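You operate a simulated robot arm through the tools that you are given. There is no shell and no other tool. Be economical: measure what you need, move in short steps, check, and stop when the job is done.

You are at the controls of a simulated robot arm. One attempt, no reset.

## Task
Take the white cap from the left top crate of the blue stacks and put it in the 95 bay. Then take the small carton from the left top crate of the blue stacks and put it on the top of the steel table. Then stack the thread carton labelled "26" from the right top crate of the blue stacks on top of the thread carton that says "62". Then open the right blue drawer. Keep to this order. Set down upright: small carton.
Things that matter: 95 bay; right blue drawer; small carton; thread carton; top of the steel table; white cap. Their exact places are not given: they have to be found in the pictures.

Only the result counts: the job must be done as asked and must still hold three seconds after the hand-in. Knocking over, shifting, dropping, spilling or breaking anything else fails it. Lids that push on must go on centred and level and be pressed home; caps that screw on are set level and turned clockwise until they are tight.

## Robot
A 7-joint arm with a vacuum gripper on a trunk, on a base that drives. Base frame: it is fixed to the floor where the robot stands at the start and does not move with it; the origin is under the middle of the robot, x ahead of it, y to its left, z up; the surface under the hand at the start is at about z = 536. Readings come in mm, degrees, newtons and seconds.
With the tool pointing down near the work surface it reaches from about 100 to 620 mm from the robot's upright axis, wherever it stands. Its first joint turns from -115.0 to 115.0 degrees. Places, roughly: 95 bay (16x19 cm) [1380, -4560, 840]; right blue drawer [1100, -4900, 700]; small carton [750, 0, 500]; thread carton [1250, 0, 500]; top of the steel table [2400, 100, 800]; white cap (6x6x4 cm) [500, 0, 600]. Payload 2.55 kg.
Tool frame: the origin (TCP) lies in the middle of the cups' lips, and z points out of the cups. The gripper has 1 cup of 44 mm across, covering 44 by 44 mm (tool x, y); the bellows give 20 mm. With the vacuum on, a cup seals on a smooth face that it is pressed against (1 to 4 N); it does not hold porous or soft things. The pull reaches 55 N.
Orientation is told as [roll, pitch, yaw] about the base's x, y, z axes, in that order, counted from this pose: with the cups facing straight down, the tool's x points along the base's -x, its y along +y and its z along -z.

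## Interface
- The arm moves only by the tool move_arm. Its argument "rows" is one flat list of numbers, 7 for each row, row after row: the turn, a rotation vector about the tool's x, y, z in rad, then the shift along the tool's x, y, z in mm, then the vacuum: 1 switches it on, -1 off. In form: [wx, wy, wz, tx, ty, tz, vac, wx, wy, wz, tx, ty, tz, vac, ...]. A call has 1 to 8 rows; each row shifts and turns the commanded pose from where the row before left it, along the tool's axes as they then stand. Each row takes 0.2 s and may step no farther than 50 mm and 8.6 degrees from the row before; otherwise, or with a gripper value out of range, the whole call is refused. Where a pose cannot be reached the arm comes as near as it can. A force on the tool above 40 N (or 10 N above the force at the start of the call, whichever is more), or a blocked arm, ends the call early, and 0.2 s more pass. The pull builds up within a second once a cup has sealed. Time passes only in rows, and 0.2 s behind the last, so rows that do not move give it time. The reply holds the time, the measured pose of the TCP, the force on the tool along the base axes and the pull of the vacuum, in the units named above and with some noise, with the torque about the TCP (base axes, N m) and any sound that the robot's microphone picked up, and new pictures: "show" is both (left out), scene, wrist or none.
- Cameras (640 x 400 px; columns grow to the right, rows downward): "scene" is now at [8.6, 154.3, 1595.4]; the picture's right is [-0.33, -0.94, 0.00], its down [-0.78, 0.27, -0.57] and it looks along [0.53, -0.19, -0.82] (base axes); focal length 257 px, centre (320, 200). "wrist" rides on the gripper at [81, 6, -173] in the tool frame; the picture's right is [-0.08, 1.00, 0.00], its down [-0.89, -0.07, -0.45] and it looks along [-0.44, -0.04, 0.90] (tool axes); focal length 256 px, centre (320, 200).
- slide_trunk(by): slides the trunk up (or, below 0, down) by that many mm; the arm and the scene camera ride with it, the base frame stays. It gives what a move gives, with no picture.
- roll_base(legs): drives the robot by 1 to 6 legs, each [ahead, left, turn to the left] in mm, mm and degrees, along the robot's own axes; the way and the turn of a leg run together, so that a leg with both is an arc; at most 1500 mm and 180 degrees a leg. The arm and the cameras ride along, it lands a little off, and it stops where it bumps. It gives what a move gives, and a new picture of the scene camera.
- turn_head(pan, tilt): turns the head with the scene camera to pan (to the left, within 155 degrees either way) and tilt (down, from -29 to 69), counted from straight ahead of the robot. It gives what a move gives, and a new picture of the scene camera.
- probe_pixels(camera, pixels): there is no depth. For up to 12 entries [column, row, z] of the newest picture of that camera ("zoom" is the newest enlarged one), the place [x, y] in the base frame at which the ray of that pixel passes the height z, good to about 3 mm. The clock stands still meanwhile.
- close_up(camera, box): a new picture of the part [left, top, right, bottom] of that camera's present view, enlarged. The clock stands still meanwhile.
- hand_in(): hands the job in; it is judged then, once.

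Work in short steps. Measure before you move; look again where a grasp or a placing could have gone wrong, and mend it. You have 110 turns and 260 pictures in all, those below and enlarged ones among them. Switch the vacuum off and draw the arm clear of the work before you hand the job in, unless the task says otherwise.

The tools are called after ">>>" as name(argument=value, ...) on one line, values as JSON. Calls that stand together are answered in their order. move_arm: Moves the arm, as the interface text tells. Its arguments: {"type":"object","properties":{"rows":{"type":"array","items":{"type":"number"}},"show":{"type":"string","enum":["both","scene","wrist","none"]}},"required":["rows"]} The other tools are called the same way: slide_trunk (by) slides the trunk up or down; roll_base (legs) drives the base; turn_head (pan, tilt) turns the head that bears the scene camera; probe_pixels (camera, pixels) gives the place at which the rays of pixels pass given heights; close_up (camera, box) takes an enlarged picture of a part of a camera's view; hand_in () hands the job in.

At the start:

```text
time: 0.0
tool_pos: [442.7, -11.4, 872.2]
ee_rot: [0.0, 0.0, -0.1]
ft_force: [-0.3, 0.0, 0.4]
ft_torque: [0.04, 0.0, -0.02]
pull: 0.1
trunk travel left (down, up): [-700.0, 290.0]
robot x, y, heading: [-1.4, -2.9, -0.1]
head pan, tilt: [-19.3, 55.5]
```

scene: 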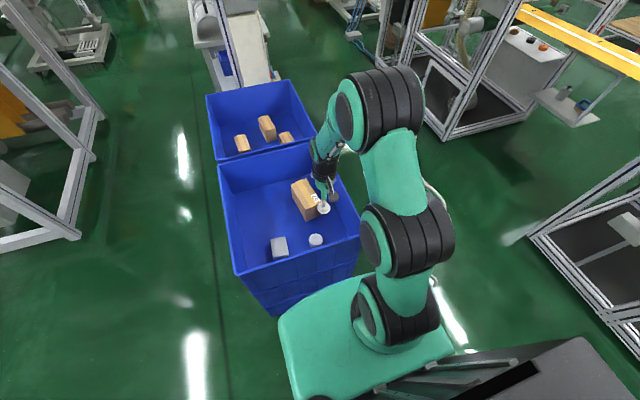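
wrist: 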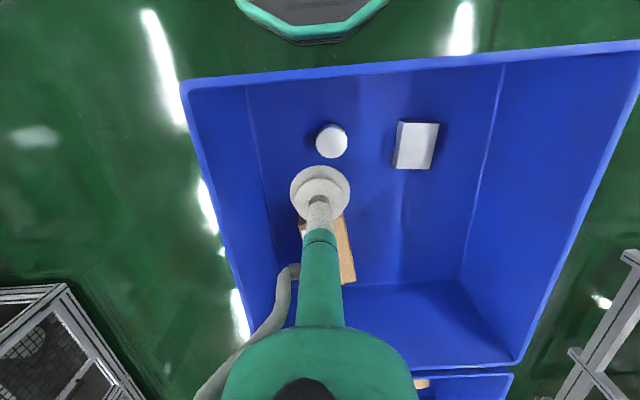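

The scene shows two crates: a near one with white cap, a grey/white box and a brown carton, and a far one with three cartons. I take close-ups to read labels.

>>> close_up(camera="scene", box=[210, 80, 360, 174])

>>> close_up(camera="scene", box=[230, 170, 350, 270])

>>> close_up(camera="wrist", box=[240, 100, 480, 300])

```text
4.26 times, centred on (285, 127) of scene
```

zoom: 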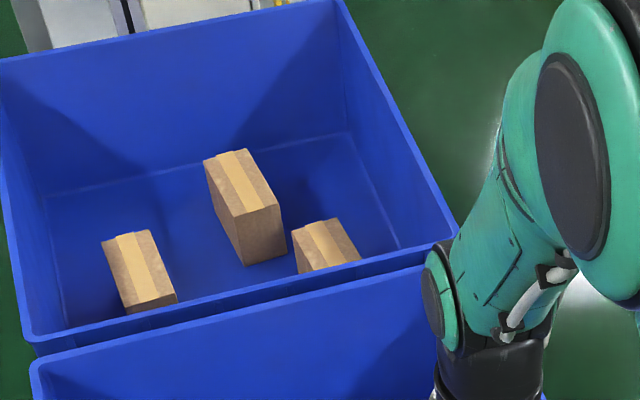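

```text
4.00 times, centred on (290, 220) of scene
```

zoom: 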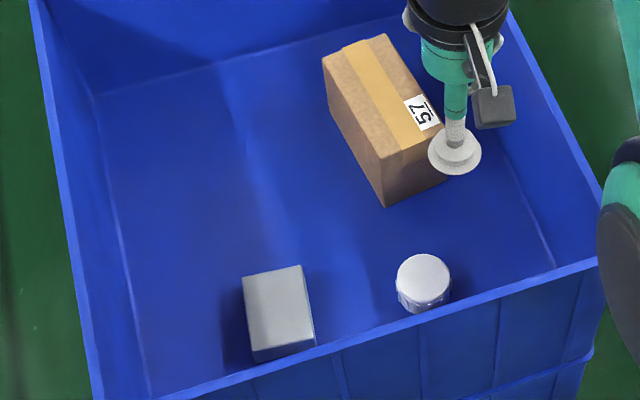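

```text
2.00 times, centred on (360, 200) of wrist
```

zoom: 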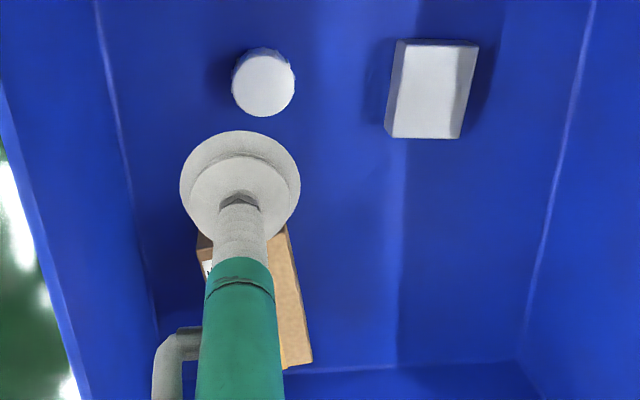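

I measure positions of the items and crate rims.

>>> probe_pixels(camera="scene", pixels=[[316, 238, 576], [279, 243, 580], [308, 186, 640], [268, 131, 640], [242, 140, 600], [286, 136, 600], [240, 275, 820], [358, 238, 820], [218, 163, 820], [208, 95, 820], [285, 80, 820], [330, 150, 820]])

>>> probe_pixels(camera="wrist", pixels=[[331, 143, 576], [415, 146, 580], [345, 250, 640], [182, 85, 820], [516, 362, 820], [640, 45, 820]])

>>> turn_head(pan=0, tilt=25)

```text
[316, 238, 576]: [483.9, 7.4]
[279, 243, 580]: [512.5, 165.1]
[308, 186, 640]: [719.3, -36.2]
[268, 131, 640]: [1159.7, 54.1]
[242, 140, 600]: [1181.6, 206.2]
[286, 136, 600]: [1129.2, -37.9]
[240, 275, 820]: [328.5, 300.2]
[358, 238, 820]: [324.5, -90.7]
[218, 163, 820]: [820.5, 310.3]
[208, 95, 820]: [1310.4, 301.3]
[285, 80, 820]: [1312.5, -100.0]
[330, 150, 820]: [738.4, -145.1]
```

```text
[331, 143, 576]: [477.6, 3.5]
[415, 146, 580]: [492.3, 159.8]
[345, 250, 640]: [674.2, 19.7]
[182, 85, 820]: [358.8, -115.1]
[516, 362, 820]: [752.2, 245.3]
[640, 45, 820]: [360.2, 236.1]
```

```text
time: 1.0
tool_pos: [440.6, -12.1, 872.1]
ee_rot: [0.0, 0.1, 0.1]
ft_force: [-0.2, 0.2, -0.2]
ft_torque: [0.03, -0.02, 0.03]
pull: 0.2
trunk travel left (down, up): [-700.0, 290.0]
robot x, y, heading: [1.8, -1.3, 0.0]
head pan, tilt: [0.0, 25.0]
```

scene: 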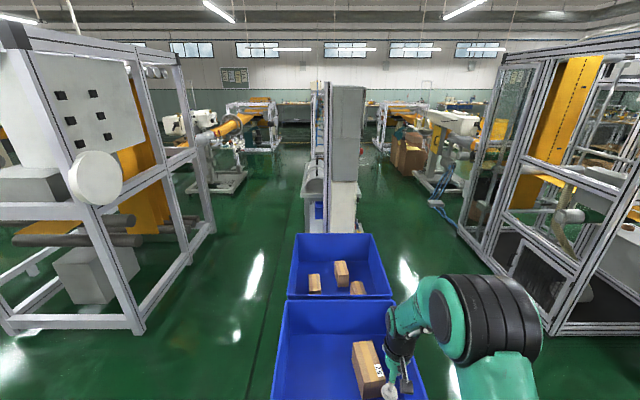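

The near crate is the "left" one (x≈360–750), the far one the "right". Cap is at about (481,5). I move over the cap and lower partway to look.

>>> move_arm(rows=[0, 0, 0, -40, 17, 0, -1, 0, 0, 0, 0, 0, 45, -1, 0, 0, 0, 0, 0, 45, -1, 0, 0, 0, 0, 0, 0, -1], show="wrist")

>>> turn_head(pan=-8, tilt=55)

```text
time: 2.0
tool_pos: [480.8, 4.2, 784.2]
ee_rot: [-0.1, 0.0, 0.0]
ft_force: [0.2, 1.2, -0.4]
ft_torque: [-0.04, 0.01, 0.0]
pull: 0.0
trunk travel left (down, up): [-700.0, 290.0]
robot x, y, heading: [-1.9, -1.6, 0.1]
head pan, tilt: [0.0, 25.0]
```

wrist: 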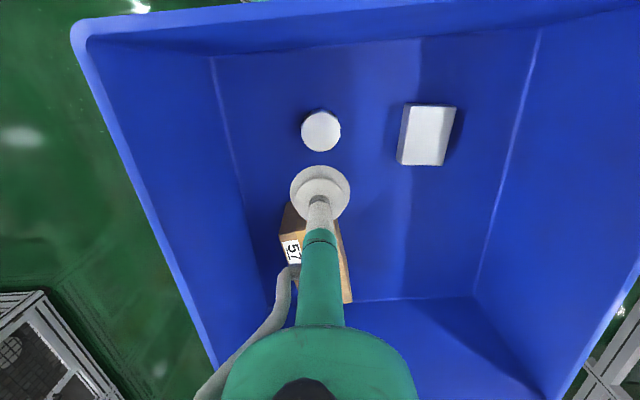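

```text
time: 2.9
tool_pos: [481.1, 5.3, 784.2]
ee_rot: [0.0, 0.1, 0.0]
ft_force: [-0.6, -0.4, -0.7]
ft_torque: [0.03, -0.01, 0.02]
pull: 0.1
trunk travel left (down, up): [-700.0, 290.0]
robot x, y, heading: [-2.2, 2.9, -0.2]
head pan, tilt: [-8.0, 55.0]
```

scene: 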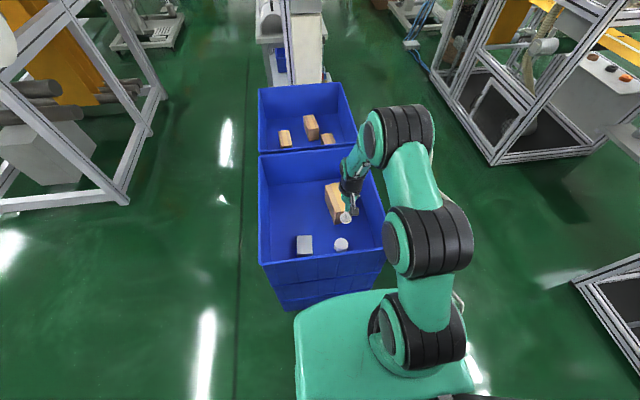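

>>> close_up(camera="wrist", box=[270, 90, 470, 215])

>>> probe_pixels(camera="wrist", pixels=[[321, 131, 576], [400, 163, 590], [445, 165, 590], [457, 106, 590], [411, 104, 590], [397, 164, 536]])

>>> probe_pixels(camera="scene", pixels=[[341, 243, 576], [304, 241, 590], [338, 200, 640]])

```text
3.20 times, centred on (370, 152) of wrist
```

zoom: 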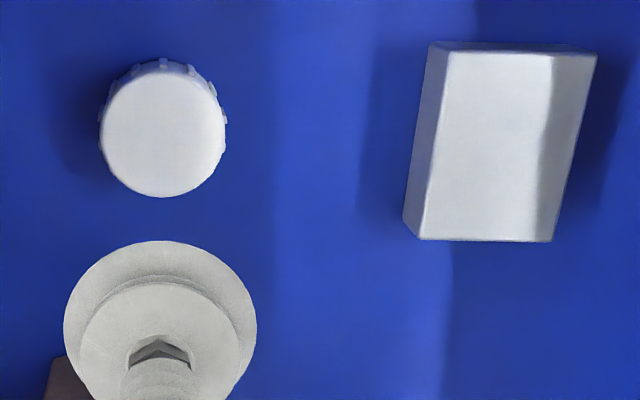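

```text
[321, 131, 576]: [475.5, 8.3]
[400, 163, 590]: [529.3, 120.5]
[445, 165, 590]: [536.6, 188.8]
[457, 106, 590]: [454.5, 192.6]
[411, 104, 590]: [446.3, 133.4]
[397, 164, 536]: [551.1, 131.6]
```

```text
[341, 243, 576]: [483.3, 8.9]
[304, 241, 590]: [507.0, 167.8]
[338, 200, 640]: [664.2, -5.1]
```

The cap sits at about (479,8). I lower to near it, adjusting y by +3.

>>> move_arm(rows=[0, 0, 0, 2, 3, 45, -1, 0, 0, 0, 0, 0, 45, -1, 0, 0, 0, 0, 0, 45, -1, 0, 0, 0, 0, 0, 35, -1, 0, 0, 0, 0, 0, 0, -1], show="wrist")

```text
time: 4.1
tool_pos: [481.0, 4.5, 611.1]
ee_rot: [0.0, -0.1, -0.1]
ft_force: [0.3, 0.4, -1.3]
ft_torque: [0.02, -0.01, -0.02]
pull: 0.0
trunk travel left (down, up): [-700.0, 290.0]
robot x, y, heading: [2.8, 2.6, 0.1]
head pan, tilt: [-8.0, 55.0]
```

wrist: 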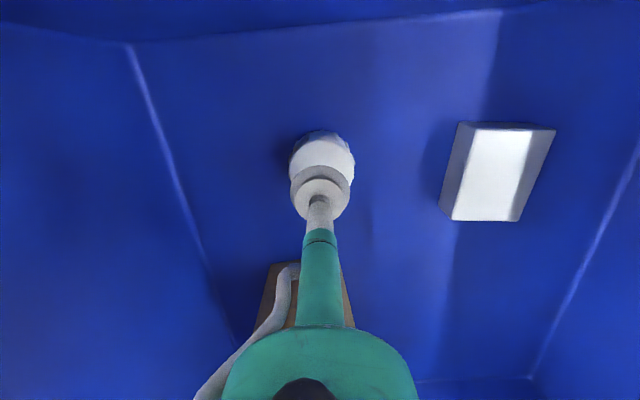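

The cap centre appears ~5 mm toward −x of the cup. I nudge and press down gently with vacuum on.

>>> move_arm(rows=[0, 0, 0, 4, 2, 10, 1, 0, 0, 0, 0, 0, 10, 1, 0, 0, 0, 0, 0, 7, 1, 0, 0, 0, 0, 0, 5, 1, 0, 0, 0, 0, 0, 3, 1, 0, 0, 0, 0, 0, 0, 1], show="wrist")

```text
time: 5.5
tool_pos: [475.1, 9.2, 576.9]
ee_rot: [-0.1, -0.1, 0.0]
ft_force: [0.2, 0.3, -0.4]
ft_torque: [0.14, 0.35, 0.02]
pull: 54.6
trunk travel left (down, up): [-700.0, 290.0]
robot x, y, heading: [1.4, -1.2, 0.0]
head pan, tilt: [-8.0, 55.0]
```

wrist: 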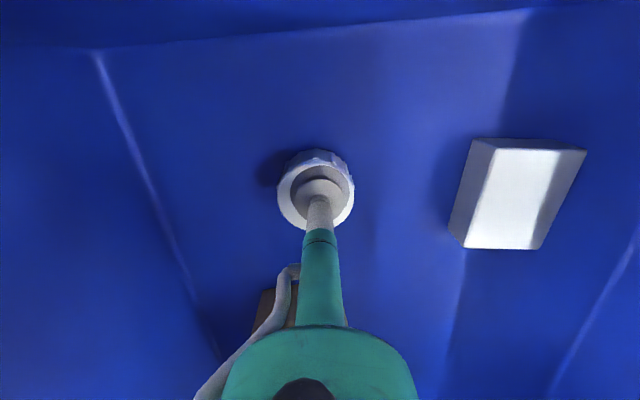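

Sealed (pull 54.6). I lift straight up and look toward the right side for the way to the bay.

>>> move_arm(rows=[0, 0, 0, 0, 0, -20, 1, 0, 0, 0, 0, 0, -48, 1, 0, 0, 0, 0, 0, -48, 1, 0, 0, 0, 0, 0, -48, 1, 0, 0, 0, 0, 0, -48, 1, 0, 0, 0, 0, 0, -48, 1, 0, 0, 0, 0, 0, -20, 1, 0, 0, 0, 0, 0, 0, 1], show="wrist")

>>> turn_head(pan=-75, tilt=20)

```text
time: 7.3
tool_pos: [473.1, 8.3, 859.3]
ee_rot: [-0.1, -0.1, 0.0]
ft_force: [0.5, 0.3, -0.6]
ft_torque: [0.13, 0.32, 0.05]
pull: 55.0
trunk travel left (down, up): [-700.0, 290.0]
robot x, y, heading: [-3.4, 0.6, -0.2]
head pan, tilt: [-8.0, 55.0]
```

wrist: 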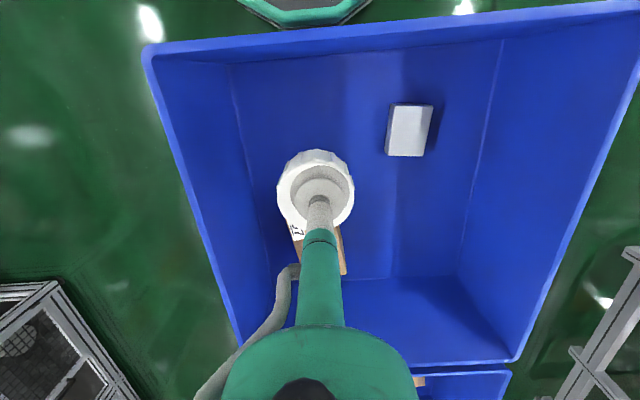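

```text
time: 8.7
tool_pos: [473.7, 9.0, 858.7]
ee_rot: [-0.1, 0.0, 0.1]
ft_force: [0.0, 0.7, -0.1]
ft_torque: [0.13, 0.34, 0.01]
pull: 55.0
trunk travel left (down, up): [-700.0, 290.0]
robot x, y, heading: [-0.4, 1.3, 0.1]
head pan, tilt: [-75.0, 20.0]
```

scene: 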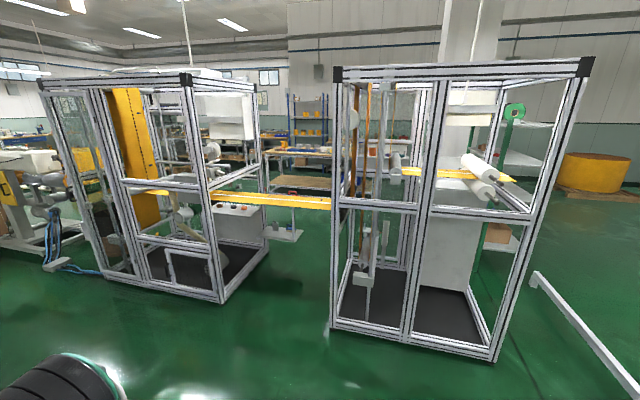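

The bay lies behind the two frames, around pixel (310,150). I probe floor positions of obstacles and zoom at the target.

>>> probe_pixels(camera="scene", pixels=[[332, 330, 0], [495, 360, 0], [222, 302, 0], [103, 278, 0], [268, 250, 0], [532, 275, 0], [638, 390, 0], [230, 200, 1000], [325, 206, 1000], [308, 190, 0], [470, 275, 0], [300, 240, 0]])

>>> close_up(camera="scene", box=[220, 90, 380, 210])

>>> turn_head(pan=-125, tilt=20)

```text
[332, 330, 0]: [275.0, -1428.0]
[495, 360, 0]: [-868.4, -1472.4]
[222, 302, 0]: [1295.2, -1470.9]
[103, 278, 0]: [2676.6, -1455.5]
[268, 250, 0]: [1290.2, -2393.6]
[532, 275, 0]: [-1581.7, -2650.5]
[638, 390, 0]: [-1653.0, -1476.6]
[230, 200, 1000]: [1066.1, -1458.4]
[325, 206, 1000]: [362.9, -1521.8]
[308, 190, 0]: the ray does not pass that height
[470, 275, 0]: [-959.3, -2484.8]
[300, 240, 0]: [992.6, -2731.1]
```

```text
3.33 times, centred on (300, 150) of scene
```

zoom: 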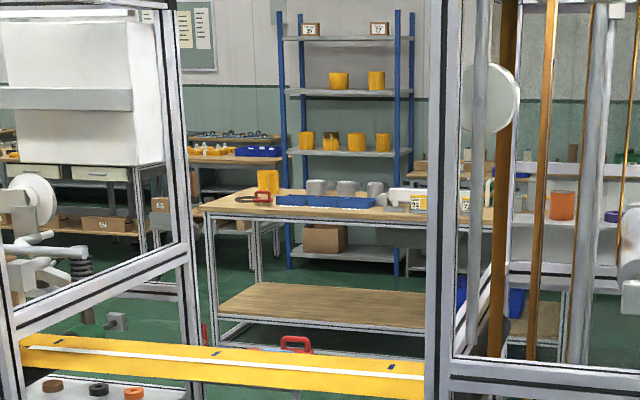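

```text
time: 9.9
tool_pos: [473.6, 8.3, 859.7]
ee_rot: [-0.1, 0.0, 0.0]
ft_force: [-0.3, 0.0, 0.8]
ft_torque: [0.15, 0.34, 0.02]
pull: 54.4
trunk travel left (down, up): [-700.0, 290.0]
robot x, y, heading: [-0.0, -0.7, -0.2]
head pan, tilt: [-125.0, 20.0]
```

scene: 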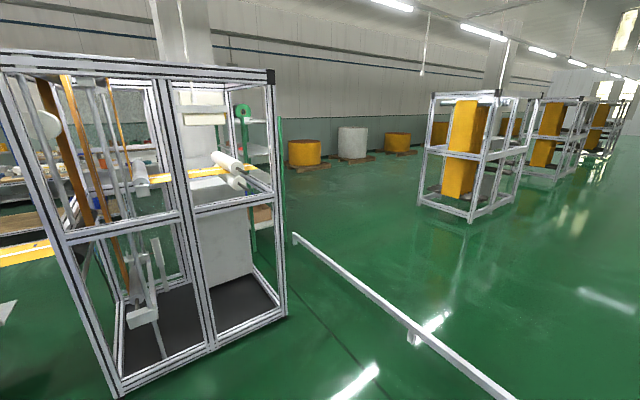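

>>> turn_head(pan=-35, tilt=20)

>>> close_up(camera="scene", box=[160, 80, 400, 230])

```text
time: 11.5
tool_pos: [473.0, 8.1, 858.6]
ee_rot: [0.0, 0.1, 0.0]
ft_force: [0.1, 0.5, -0.2]
ft_torque: [0.14, 0.34, 0.02]
pull: 54.9
trunk travel left (down, up): [-700.0, 290.0]
robot x, y, heading: [-0.1, -0.6, 0.3]
head pan, tilt: [-35.0, 20.0]
```

scene: 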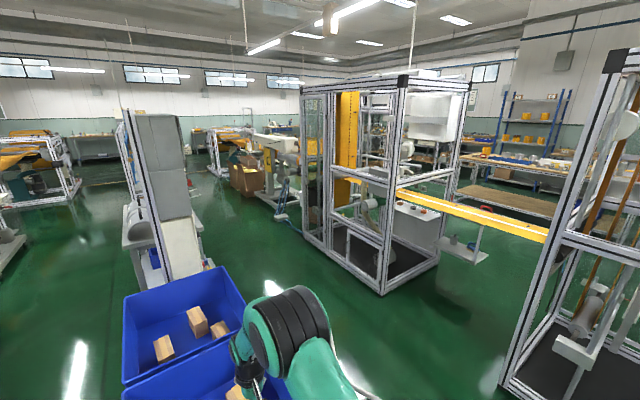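

```text
2.67 times, centred on (280, 155) of scene
```

zoom: 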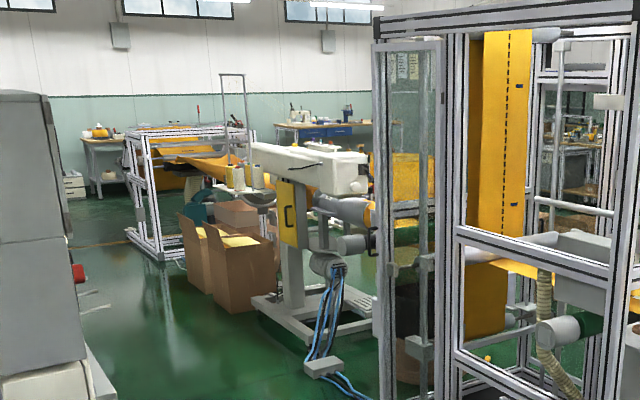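

>>> turn_head(pan=-125, tilt=50)

>>> turn_head(pan=-20, tilt=69)

```text
time: 13.2
tool_pos: [474.0, 7.7, 859.4]
ee_rot: [0.0, 0.0, 0.0]
ft_force: [-0.1, 0.7, -0.3]
ft_torque: [0.15, 0.36, 0.0]
pull: 54.9
trunk travel left (down, up): [-700.0, 290.0]
robot x, y, heading: [0.9, 0.3, -0.1]
head pan, tilt: [-125.0, 50.0]
```

scene: 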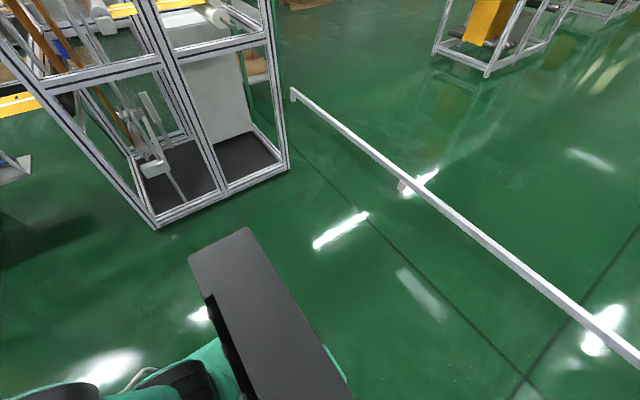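

```text
time: 15.0
tool_pos: [473.2, 7.2, 858.2]
ee_rot: [0.0, 0.0, 0.0]
ft_force: [-0.9, -0.5, 0.1]
ft_torque: [0.13, 0.34, 0.04]
pull: 54.6
trunk travel left (down, up): [-700.0, 290.0]
robot x, y, heading: [-0.4, 0.6, -0.1]
head pan, tilt: [-20.0, 68.8]
```

scene: 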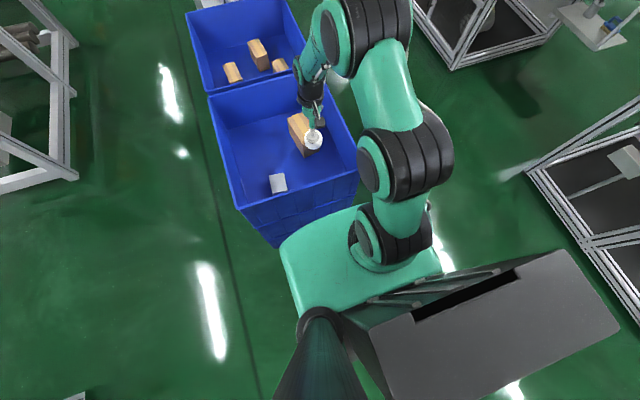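

I probe the extents of the robot's own body (plate and rear box) at several heights to judge its footprint.

>>> probe_pixels(camera="scene", pixels=[[285, 250, 800], [300, 312, 800], [440, 270, 800], [365, 208, 800], [340, 320, 1000], [570, 250, 1000], [620, 325, 1000], [400, 400, 1000], [285, 250, 400], [300, 312, 400], [440, 270, 400]])

>>> turn_head(pan=-150, tilt=45)

```text
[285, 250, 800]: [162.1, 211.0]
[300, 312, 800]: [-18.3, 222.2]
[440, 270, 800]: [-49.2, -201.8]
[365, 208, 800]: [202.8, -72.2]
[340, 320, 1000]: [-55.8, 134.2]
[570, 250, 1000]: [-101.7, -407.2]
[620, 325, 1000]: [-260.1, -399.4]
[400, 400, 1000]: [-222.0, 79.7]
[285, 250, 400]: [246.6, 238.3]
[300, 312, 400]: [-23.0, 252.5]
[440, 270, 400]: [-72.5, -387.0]
```

```text
time: 17.1
tool_pos: [474.0, 8.5, 858.5]
ee_rot: [-0.1, 0.0, 0.0]
ft_force: [0.7, 0.4, -1.0]
ft_torque: [0.15, 0.31, 0.01]
pull: 55.2
trunk travel left (down, up): [-700.0, 290.0]
robot x, y, heading: [-0.6, -0.5, 0.2]
head pan, tilt: [-150.0, 45.0]
```

scene: 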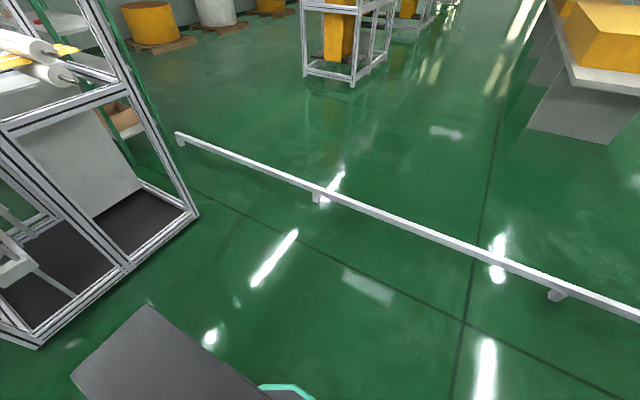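

>>> probe_pixels(camera="scene", pixels=[[181, 146, 0], [318, 203, 0], [557, 301, 0], [198, 216, 0], [38, 348, 0], [176, 134, 170], [318, 188, 170], [560, 285, 170], [145, 178, 0]])

```text
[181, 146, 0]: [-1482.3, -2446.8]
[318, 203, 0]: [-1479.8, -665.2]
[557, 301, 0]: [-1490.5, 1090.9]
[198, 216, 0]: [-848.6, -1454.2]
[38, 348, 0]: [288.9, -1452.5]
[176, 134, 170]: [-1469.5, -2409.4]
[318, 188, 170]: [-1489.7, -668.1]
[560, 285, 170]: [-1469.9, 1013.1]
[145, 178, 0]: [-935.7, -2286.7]
```

The rail is at x≈−1480 and the frame ends at x≈−850, so there is a ~590 mm aisle. I back off, turn to face −y, and line up with the aisle centre x≈−1150.

>>> roll_base(legs=[[-600, 0, 0], [0, 0, -90], [0, -530, 0]])

>>> turn_head(pan=0, tilt=35)

```text
time: 27.1
tool_pos: [-1132.0, -470.8, 859.1]
ee_rot: [0.0, 0.0, -89.8]
ft_force: [0.0, -1.0, 0.9]
ft_torque: [0.36, -0.1, 0.0]
pull: 54.9
trunk travel left (down, up): [-700.0, 290.0]
robot x, y, heading: [-1136.8, 4.2, -89.7]
head pan, tilt: [-150.0, 45.0]
```

scene: 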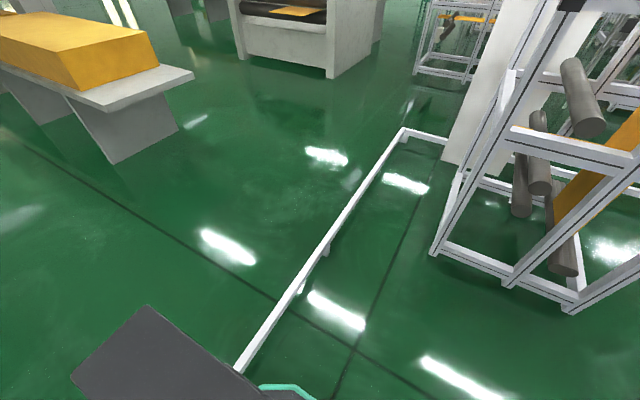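

```text
time: 29.4
tool_pos: [-1131.3, -470.9, 858.2]
ee_rot: [-0.1, 0.0, -89.7]
ft_force: [0.0, -0.4, 0.0]
ft_torque: [0.36, -0.12, 0.02]
pull: 55.1
trunk travel left (down, up): [-700.0, 290.0]
robot x, y, heading: [-1142.9, 3.3, -89.9]
head pan, tilt: [0.0, 35.0]
```

scene: 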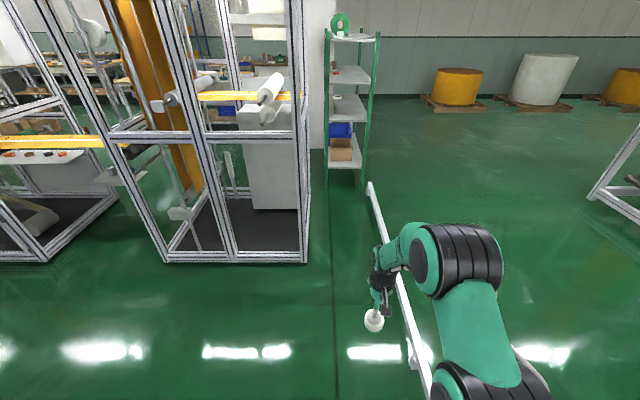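

>>> probe_pixels(camera="scene", pixels=[[306, 262, 0], [310, 205, 0], [327, 188, 0], [360, 188, 0], [372, 196, 0], [420, 350, 170], [370, 184, 170], [325, 150, 0], [395, 290, 170]])

>>> turn_head(pan=0, tilt=65)

```text
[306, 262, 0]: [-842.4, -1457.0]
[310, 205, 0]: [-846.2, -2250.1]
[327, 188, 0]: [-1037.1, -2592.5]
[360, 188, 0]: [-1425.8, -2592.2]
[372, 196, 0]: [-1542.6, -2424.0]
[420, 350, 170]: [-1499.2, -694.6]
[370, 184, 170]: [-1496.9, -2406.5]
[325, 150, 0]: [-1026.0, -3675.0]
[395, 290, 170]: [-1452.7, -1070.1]
```

```text
time: 30.4
tool_pos: [-1130.5, -471.2, 858.0]
ee_rot: [-0.1, 0.0, -89.8]
ft_force: [0.0, -0.6, -0.2]
ft_torque: [0.32, -0.11, 0.05]
pull: 55.0
trunk travel left (down, up): [-700.0, 290.0]
robot x, y, heading: [-1138.6, 1.5, -89.7]
head pan, tilt: [0.0, 65.0]
```

scene: 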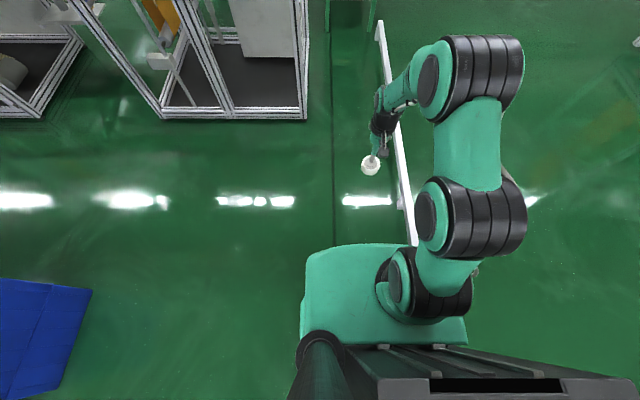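

A green shelf (x −1037..−1426, y≈−2590) blocks this aisle. I drive instead along y≈−720 to the +x side, to see whether a passage exists past the left frame.

>>> roll_base(legs=[[720, 0, 0], [0, 1400, 0], [0, 1400, 0], [0, 500, 0]])

>>> turn_head(pan=50, tilt=20)

```text
time: 49.9
tool_pos: [2128.6, -1270.3, 860.0]
ee_rot: [-0.1, 0.0, -92.6]
ft_force: [-0.4, 0.1, 0.2]
ft_torque: [0.31, -0.16, 0.03]
pull: 54.9
trunk travel left (down, up): [-700.0, 290.0]
robot x, y, heading: [2141.4, -794.0, -92.6]
head pan, tilt: [0.0, 65.0]
```

scene: 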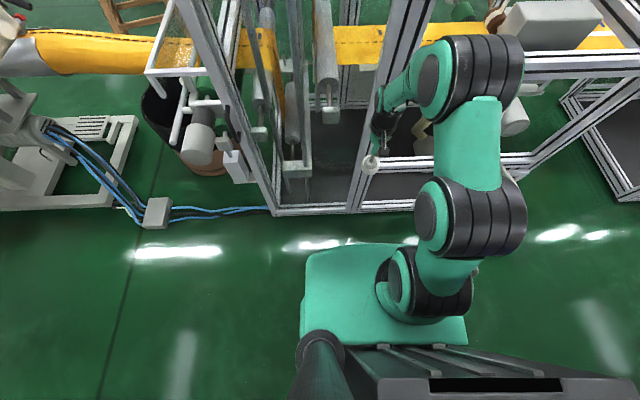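

```text
time: 51.1
tool_pos: [2128.2, -1270.2, 858.2]
ee_rot: [0.0, 0.0, -92.6]
ft_force: [0.4, -0.5, -0.8]
ft_torque: [0.34, -0.12, 0.02]
pull: 54.8
trunk travel left (down, up): [-700.0, 290.0]
robot x, y, heading: [2141.8, -794.6, -92.9]
head pan, tilt: [50.0, 20.0]
```

scene: 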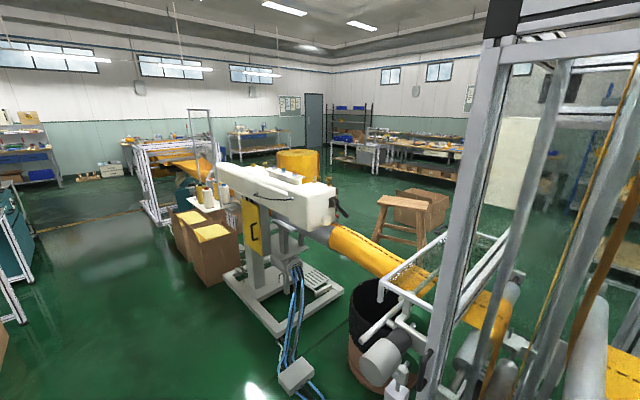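

The fabric line runs through the machines; the way round is past the far frame at left (~pixel 140,200). I probe floor positions.

>>> probe_pixels(camera="scene", pixels=[[158, 226, 0], [135, 185, 0], [212, 285, 0], [275, 335, 0], [343, 290, 0], [60, 180, 0], [25, 322, 0], [230, 160, 0], [425, 245, 0], [205, 200, 0], [80, 215, 0], [440, 185, 0]])

>>> close_up(camera="scene", box=[0, 90, 330, 296])

>>> turn_head(pan=95, tilt=20)

```text
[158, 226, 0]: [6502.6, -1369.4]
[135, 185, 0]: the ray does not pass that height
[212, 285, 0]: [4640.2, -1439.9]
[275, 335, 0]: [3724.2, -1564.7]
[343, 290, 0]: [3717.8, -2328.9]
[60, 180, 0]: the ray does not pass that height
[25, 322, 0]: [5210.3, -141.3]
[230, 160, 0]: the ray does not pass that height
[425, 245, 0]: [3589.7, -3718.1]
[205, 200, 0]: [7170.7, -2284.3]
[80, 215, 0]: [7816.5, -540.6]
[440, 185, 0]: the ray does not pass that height
```

```text
1.94 times, centred on (165, 193) of scene
```

zoom: 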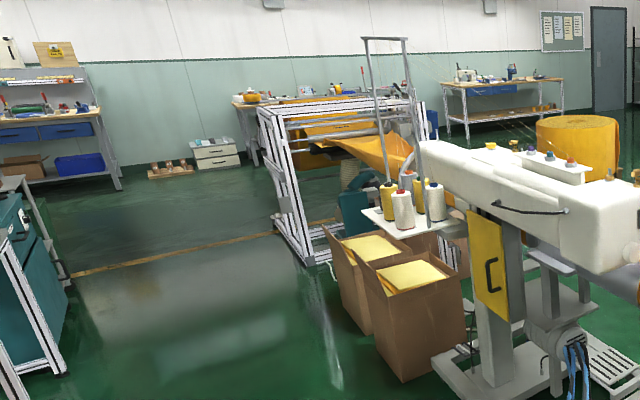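

```text
time: 52.2
tool_pos: [2128.4, -1270.2, 858.9]
ee_rot: [-0.1, 0.0, -92.6]
ft_force: [-0.1, 0.5, 0.3]
ft_torque: [0.35, -0.13, 0.02]
pull: 54.6
trunk travel left (down, up): [-700.0, 290.0]
robot x, y, heading: [2142.6, -793.1, -92.4]
head pan, tilt: [95.0, 20.0]
```

scene: 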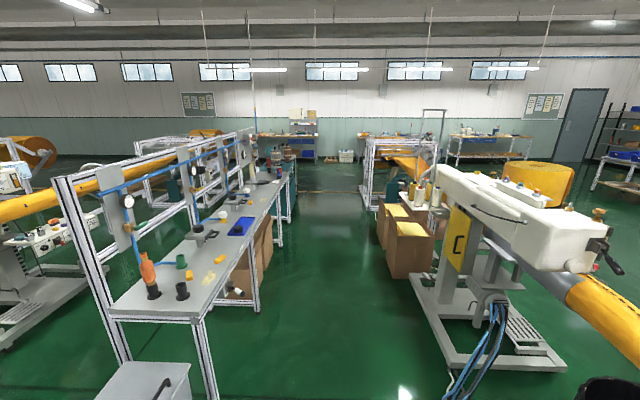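

I probe the corridor limits, and the steel table edges for later.

>>> probe_pixels(camera="scene", pixels=[[110, 312, 800], [205, 318, 800], [280, 185, 800], [405, 278, 0], [375, 208, 0], [364, 190, 0], [440, 365, 0], [258, 310, 0], [190, 360, 400], [325, 163, 0], [355, 163, 0], [460, 165, 0]])

>>> close_up(camera="scene", box=[320, 90, 640, 290])

>>> close_up(camera="scene", box=[40, 110, 320, 400])

```text
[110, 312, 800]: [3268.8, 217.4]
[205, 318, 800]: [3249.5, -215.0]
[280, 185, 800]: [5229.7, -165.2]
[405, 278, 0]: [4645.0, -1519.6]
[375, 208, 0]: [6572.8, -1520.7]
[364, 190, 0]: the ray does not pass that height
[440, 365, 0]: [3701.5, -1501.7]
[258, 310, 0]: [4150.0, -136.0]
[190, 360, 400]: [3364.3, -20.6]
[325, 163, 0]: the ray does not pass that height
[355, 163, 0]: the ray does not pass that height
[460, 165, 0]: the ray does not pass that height
```

```text
2.00 times, centred on (480, 190) of scene
```

zoom: 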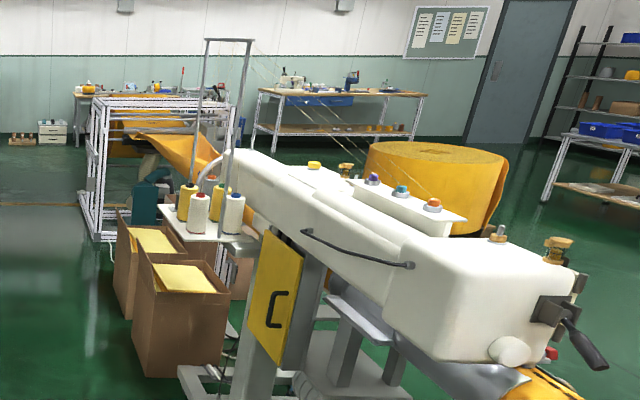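

```text
1.38 times, centred on (180, 255) of scene
```

zoom: 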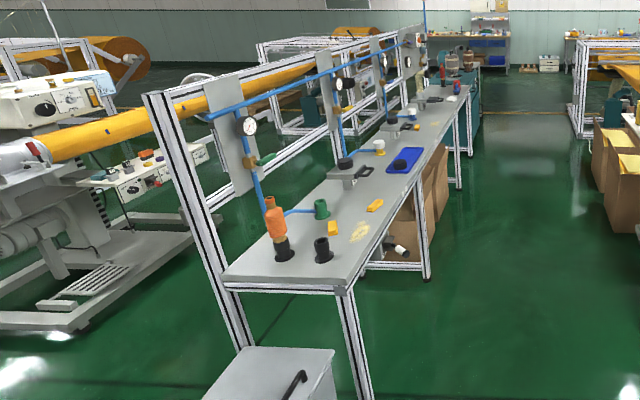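

>>> turn_head(pan=155, tilt=40)

```text
time: 53.5
tool_pos: [2127.6, -1270.3, 859.5]
ee_rot: [0.0, 0.0, -92.7]
ft_force: [0.0, 0.5, 0.1]
ft_torque: [0.31, -0.15, 0.02]
pull: 55.1
trunk travel left (down, up): [-700.0, 290.0]
robot x, y, heading: [2143.3, -793.7, -92.6]
head pan, tilt: [154.7, 40.0]
```

scene: 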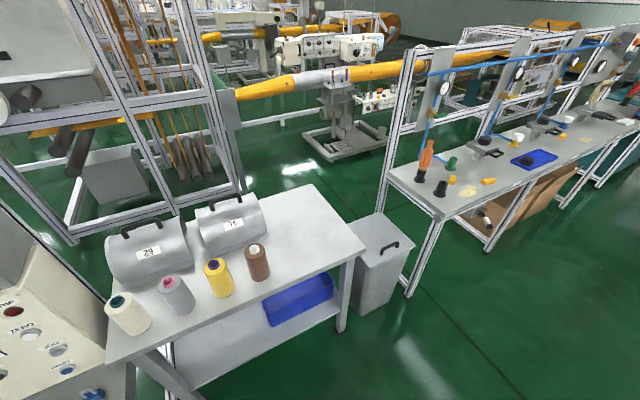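

This is the steel table (cases 29, 75 and cones on it), with free space at the right side. I probe it for later.

>>> probe_pixels(camera="scene", pixels=[[107, 360, 800], [366, 252, 800], [298, 184, 800], [260, 278, 800], [270, 245, 800], [221, 295, 800], [345, 330, 0]])

>>> close_up(camera="scene", box=[80, 160, 420, 380])

```text
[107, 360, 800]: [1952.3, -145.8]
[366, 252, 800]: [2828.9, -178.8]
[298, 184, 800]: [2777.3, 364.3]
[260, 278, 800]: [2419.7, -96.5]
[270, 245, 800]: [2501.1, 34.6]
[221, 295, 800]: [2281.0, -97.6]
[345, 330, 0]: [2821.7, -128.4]
```

```text
1.82 times, centred on (250, 270) of scene
```

zoom: 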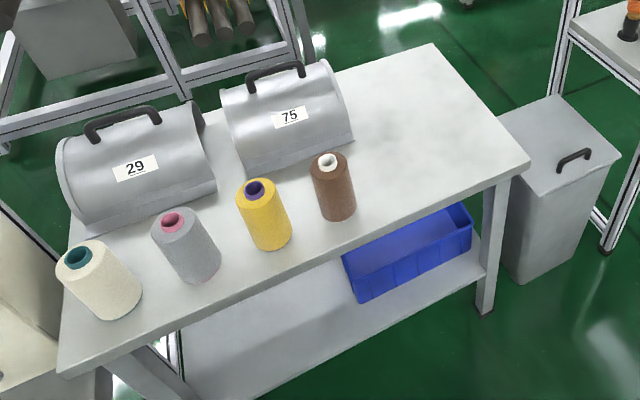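

Free area is around (2660, 40). Now I turn to face +x and drive down the corridor at y≈−790.

>>> roll_base(legs=[[0, 0, 92.6], [1400, 0, 0], [1400, 0, 0], [1000, 0, 0]])

>>> turn_head(pan=-30, tilt=15)

```text
time: 75.7
tool_pos: [6427.5, -1035.6, 860.2]
ee_rot: [-0.1, 0.0, -3.4]
ft_force: [0.2, 0.3, -1.2]
ft_torque: [0.1, 0.29, -0.01]
pull: 54.8
trunk travel left (down, up): [-700.0, 290.0]
robot x, y, heading: [5953.2, -1016.6, -3.5]
head pan, tilt: [154.7, 40.0]
```

scene: 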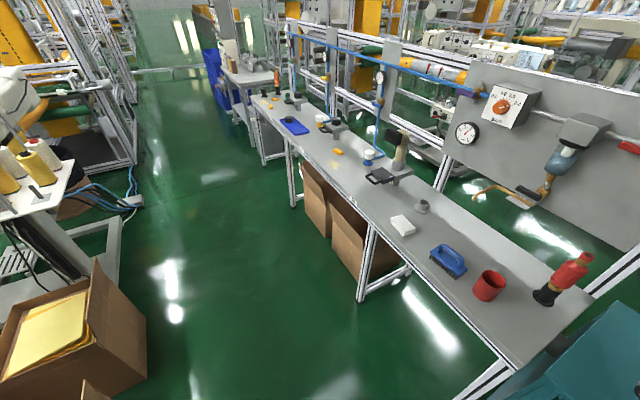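

```text
time: 78.5
tool_pos: [6426.8, -1035.8, 859.4]
ee_rot: [0.0, 0.0, -3.4]
ft_force: [-0.7, -0.2, -0.3]
ft_torque: [0.1, 0.27, -0.03]
pull: 54.5
trunk travel left (down, up): [-700.0, 290.0]
robot x, y, heading: [5952.7, -1017.0, -3.5]
head pan, tilt: [-30.0, 15.0]
```

scene: 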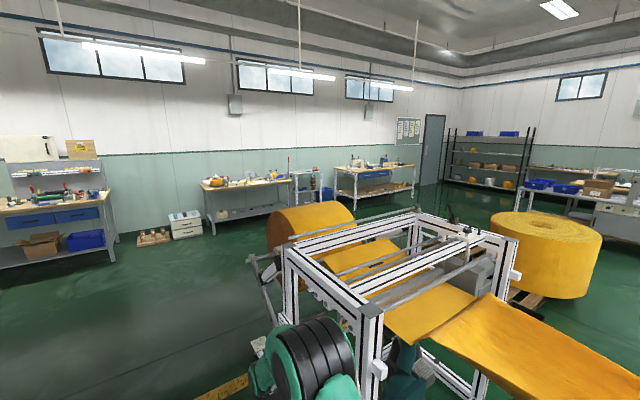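

>>> probe_pixels(camera="scene", pixels=[[115, 262, 0], [213, 235, 0], [270, 245, 0], [250, 260, 300], [310, 205, 800], [262, 345, 0], [335, 210, 0], [425, 185, 0], [500, 295, 200]])

>>> roll_base(legs=[[0, 300, 3.5], [1000, 0, 0]])

>>> turn_head(pan=-60, tilt=30)

```text
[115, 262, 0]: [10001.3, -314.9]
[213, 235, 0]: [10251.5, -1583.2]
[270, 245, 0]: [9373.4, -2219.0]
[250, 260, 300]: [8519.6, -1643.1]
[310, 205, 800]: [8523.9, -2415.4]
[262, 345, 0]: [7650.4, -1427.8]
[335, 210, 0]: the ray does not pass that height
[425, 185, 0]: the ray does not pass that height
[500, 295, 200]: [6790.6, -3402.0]
```

```text
time: 85.4
tool_pos: [7475.1, -722.3, 859.0]
ee_rot: [0.0, 0.0, -0.6]
ft_force: [0.1, -0.2, -0.8]
ft_torque: [0.06, 0.34, -0.01]
pull: 54.9
trunk travel left (down, up): [-700.0, 290.0]
robot x, y, heading: [7001.3, -724.7, -0.5]
head pan, tilt: [-30.0, 15.0]
```

scene: 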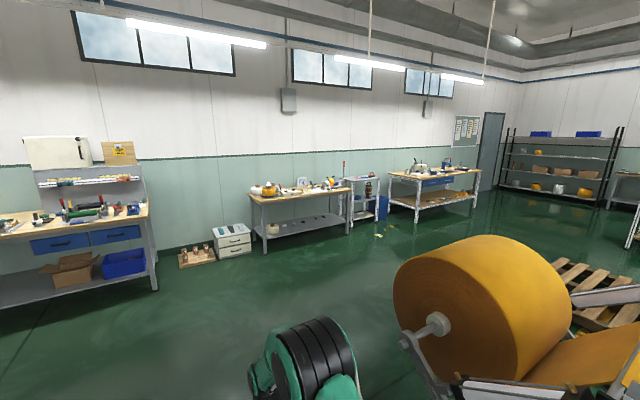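

```text
time: 86.4
tool_pos: [7474.9, -722.3, 859.9]
ee_rot: [0.0, -0.1, -0.6]
ft_force: [0.3, 0.1, -0.6]
ft_torque: [0.06, 0.34, 0.0]
pull: 54.4
trunk travel left (down, up): [-700.0, 290.0]
robot x, y, heading: [7003.7, -728.3, -0.8]
head pan, tilt: [-60.0, 30.0]
```

scene: 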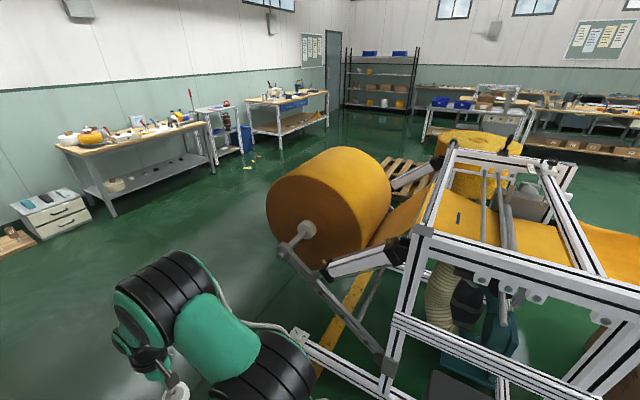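

>>> probe_pixels(camera="scene", pixels=[[298, 235, 800], [267, 215, 800], [340, 147, 1150], [112, 217, 0], [250, 165, 0], [400, 150, 800], [300, 330, 0], [375, 100, 400]])

>>> roll_base(legs=[[1200, 0, 0], [1000, 0, 0], [0, 0, -90]])

>>> turn_head(pan=0, tilt=20)

```text
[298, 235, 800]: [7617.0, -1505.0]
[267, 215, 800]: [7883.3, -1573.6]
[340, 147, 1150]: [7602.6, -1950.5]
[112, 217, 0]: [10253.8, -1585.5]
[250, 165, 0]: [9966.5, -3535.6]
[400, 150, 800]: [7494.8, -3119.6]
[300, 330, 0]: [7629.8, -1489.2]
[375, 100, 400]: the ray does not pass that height
```

```text
time: 101.1
tool_pos: [9207.6, -1225.7, 859.6]
ee_rot: [0.1, -0.1, -89.5]
ft_force: [0.4, 0.3, -0.7]
ft_torque: [0.35, -0.11, 0.0]
pull: 54.6
trunk travel left (down, up): [-700.0, 290.0]
robot x, y, heading: [9196.8, -753.2, -89.8]
head pan, tilt: [-60.0, 30.0]
```

scene: 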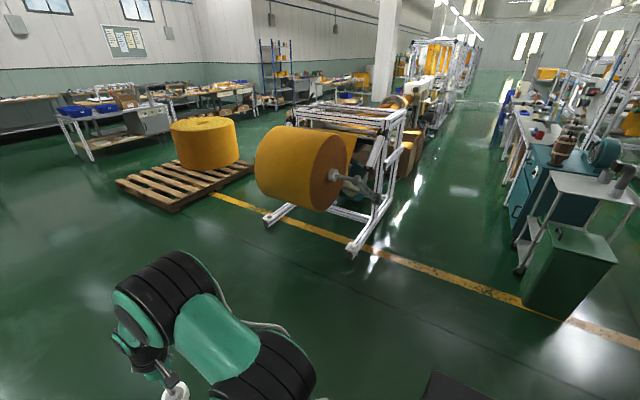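

```text
time: 102.4
tool_pos: [9207.2, -1225.5, 859.2]
ee_rot: [0.0, 0.0, -89.6]
ft_force: [0.4, 0.5, -0.5]
ft_torque: [0.3, -0.06, 0.02]
pull: 54.6
trunk travel left (down, up): [-700.0, 290.0]
robot x, y, heading: [9197.7, -751.1, -89.4]
head pan, tilt: [0.0, 20.0]
```

scene: 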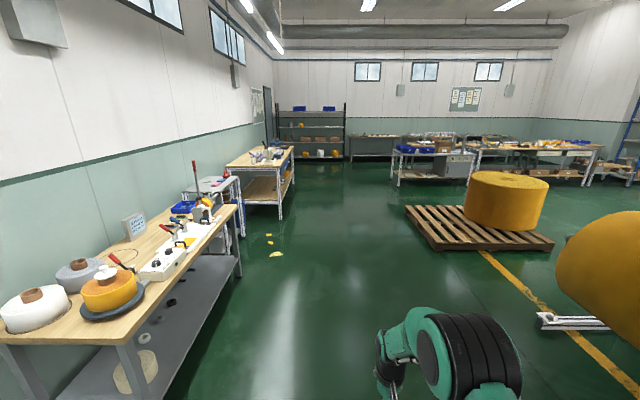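

>>> probe_pixels(camera="scene", pixels=[[405, 208, 0], [435, 248, 0], [555, 245, 0], [280, 218, 0], [294, 185, 0], [398, 185, 0], [465, 187, 0], [243, 275, 0], [585, 190, 0], [350, 160, 0], [477, 185, 0]])

>>> roll_base(legs=[[1400, 0, 0], [1000, 0, 0]])

>>> turn_head(pan=-60, tilt=20)

```text
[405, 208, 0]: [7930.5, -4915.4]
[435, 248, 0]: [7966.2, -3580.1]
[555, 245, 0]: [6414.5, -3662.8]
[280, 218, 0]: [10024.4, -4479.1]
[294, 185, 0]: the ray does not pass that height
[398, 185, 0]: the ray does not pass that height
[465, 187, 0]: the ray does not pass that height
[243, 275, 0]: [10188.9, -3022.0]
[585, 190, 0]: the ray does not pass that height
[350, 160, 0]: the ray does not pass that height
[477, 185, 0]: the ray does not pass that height
```

```text
time: 114.0
tool_pos: [9255.5, -3602.8, 859.3]
ee_rot: [0.0, 0.0, -88.9]
ft_force: [-0.1, -0.7, -0.9]
ft_torque: [0.35, -0.07, -0.03]
pull: 54.8
trunk travel left (down, up): [-700.0, 290.0]
robot x, y, heading: [9243.5, -3124.8, -88.9]
head pan, tilt: [0.0, 20.0]
```

scene: 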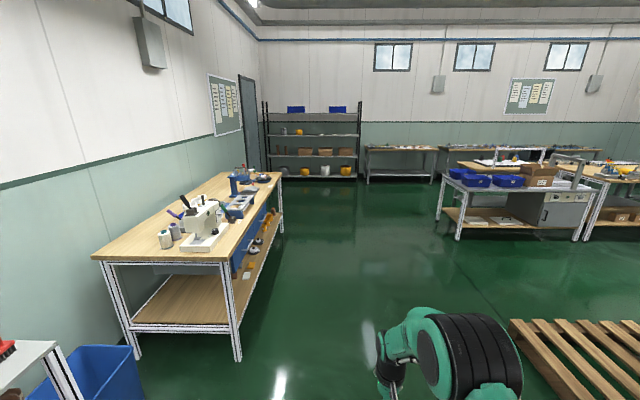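

```text
time: 115.3
tool_pos: [9256.6, -3602.8, 858.0]
ee_rot: [0.0, 0.0, -88.9]
ft_force: [-0.2, 0.6, 0.0]
ft_torque: [0.33, -0.08, -0.01]
pull: 54.8
trunk travel left (down, up): [-700.0, 290.0]
robot x, y, heading: [9239.0, -3129.1, -88.9]
head pan, tilt: [-60.0, 20.0]
```

scene: 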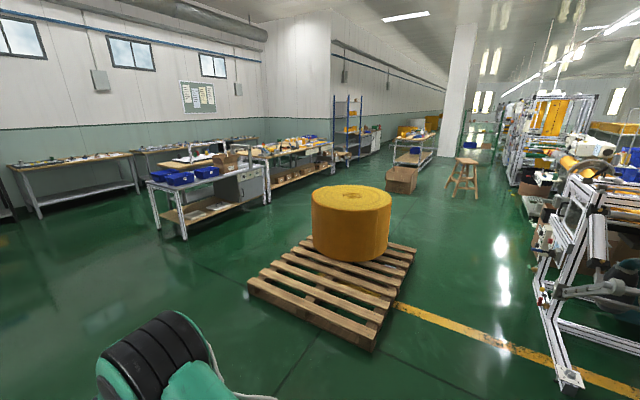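

>>> probe_pixels(camera="scene", pixels=[[248, 292, 0], [372, 352, 0], [414, 258, 0], [185, 238, 0], [268, 203, 0], [333, 175, 0], [460, 196, 0], [400, 193, 0], [562, 392, 0], [425, 165, 0], [455, 155, 0], [505, 185, 0]])

>>> close_up(camera="scene", box=[220, 80, 540, 280])

```text
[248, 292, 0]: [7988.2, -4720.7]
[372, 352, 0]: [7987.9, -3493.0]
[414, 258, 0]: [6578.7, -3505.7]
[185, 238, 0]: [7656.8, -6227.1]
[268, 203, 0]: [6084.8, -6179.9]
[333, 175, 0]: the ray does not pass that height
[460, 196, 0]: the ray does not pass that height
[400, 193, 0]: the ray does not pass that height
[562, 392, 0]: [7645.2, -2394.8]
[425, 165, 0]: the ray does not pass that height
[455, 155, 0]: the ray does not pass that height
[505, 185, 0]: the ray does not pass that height
```

```text
2.00 times, centred on (380, 180) of scene
```

zoom: 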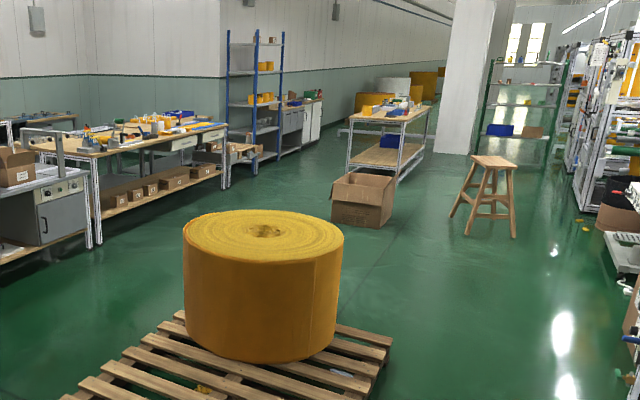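

Corridor between pallet (y<−3493) and line (y>−2395) is about 1.1 m. I turn to face −x and drive along y≈−2970.

>>> roll_base(legs=[[0, 0, -91.1], [0, -160, 0], [1400, 0, 0]])

>>> turn_head(pan=0, tilt=20)

```text
time: 127.3
tool_pos: [7341.0, -2979.7, 860.0]
ee_rot: [0.0, 0.0, -179.7]
ft_force: [0.3, 0.1, -0.1]
ft_torque: [-0.08, -0.32, 0.0]
pull: 55.4
trunk travel left (down, up): [-700.0, 290.0]
robot x, y, heading: [7814.2, -2969.7, -179.9]
head pan, tilt: [-60.0, 20.0]
```

scene: 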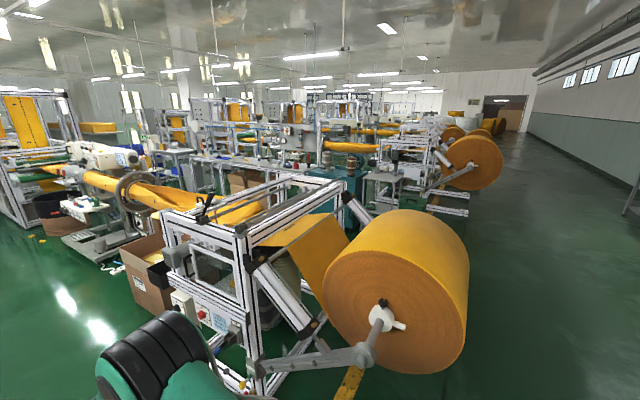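

```text
time: 128.6
tool_pos: [7341.7, -2979.2, 858.7]
ee_rot: [0.0, 0.0, -179.6]
ft_force: [-0.4, -0.4, -1.1]
ft_torque: [-0.13, -0.29, 0.01]
pull: 55.3
trunk travel left (down, up): [-700.0, 290.0]
robot x, y, heading: [7816.1, -2971.2, -179.4]
head pan, tilt: [0.0, 20.0]
```

scene: 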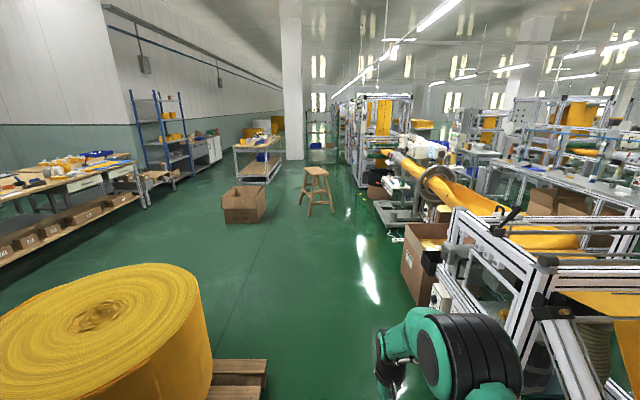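

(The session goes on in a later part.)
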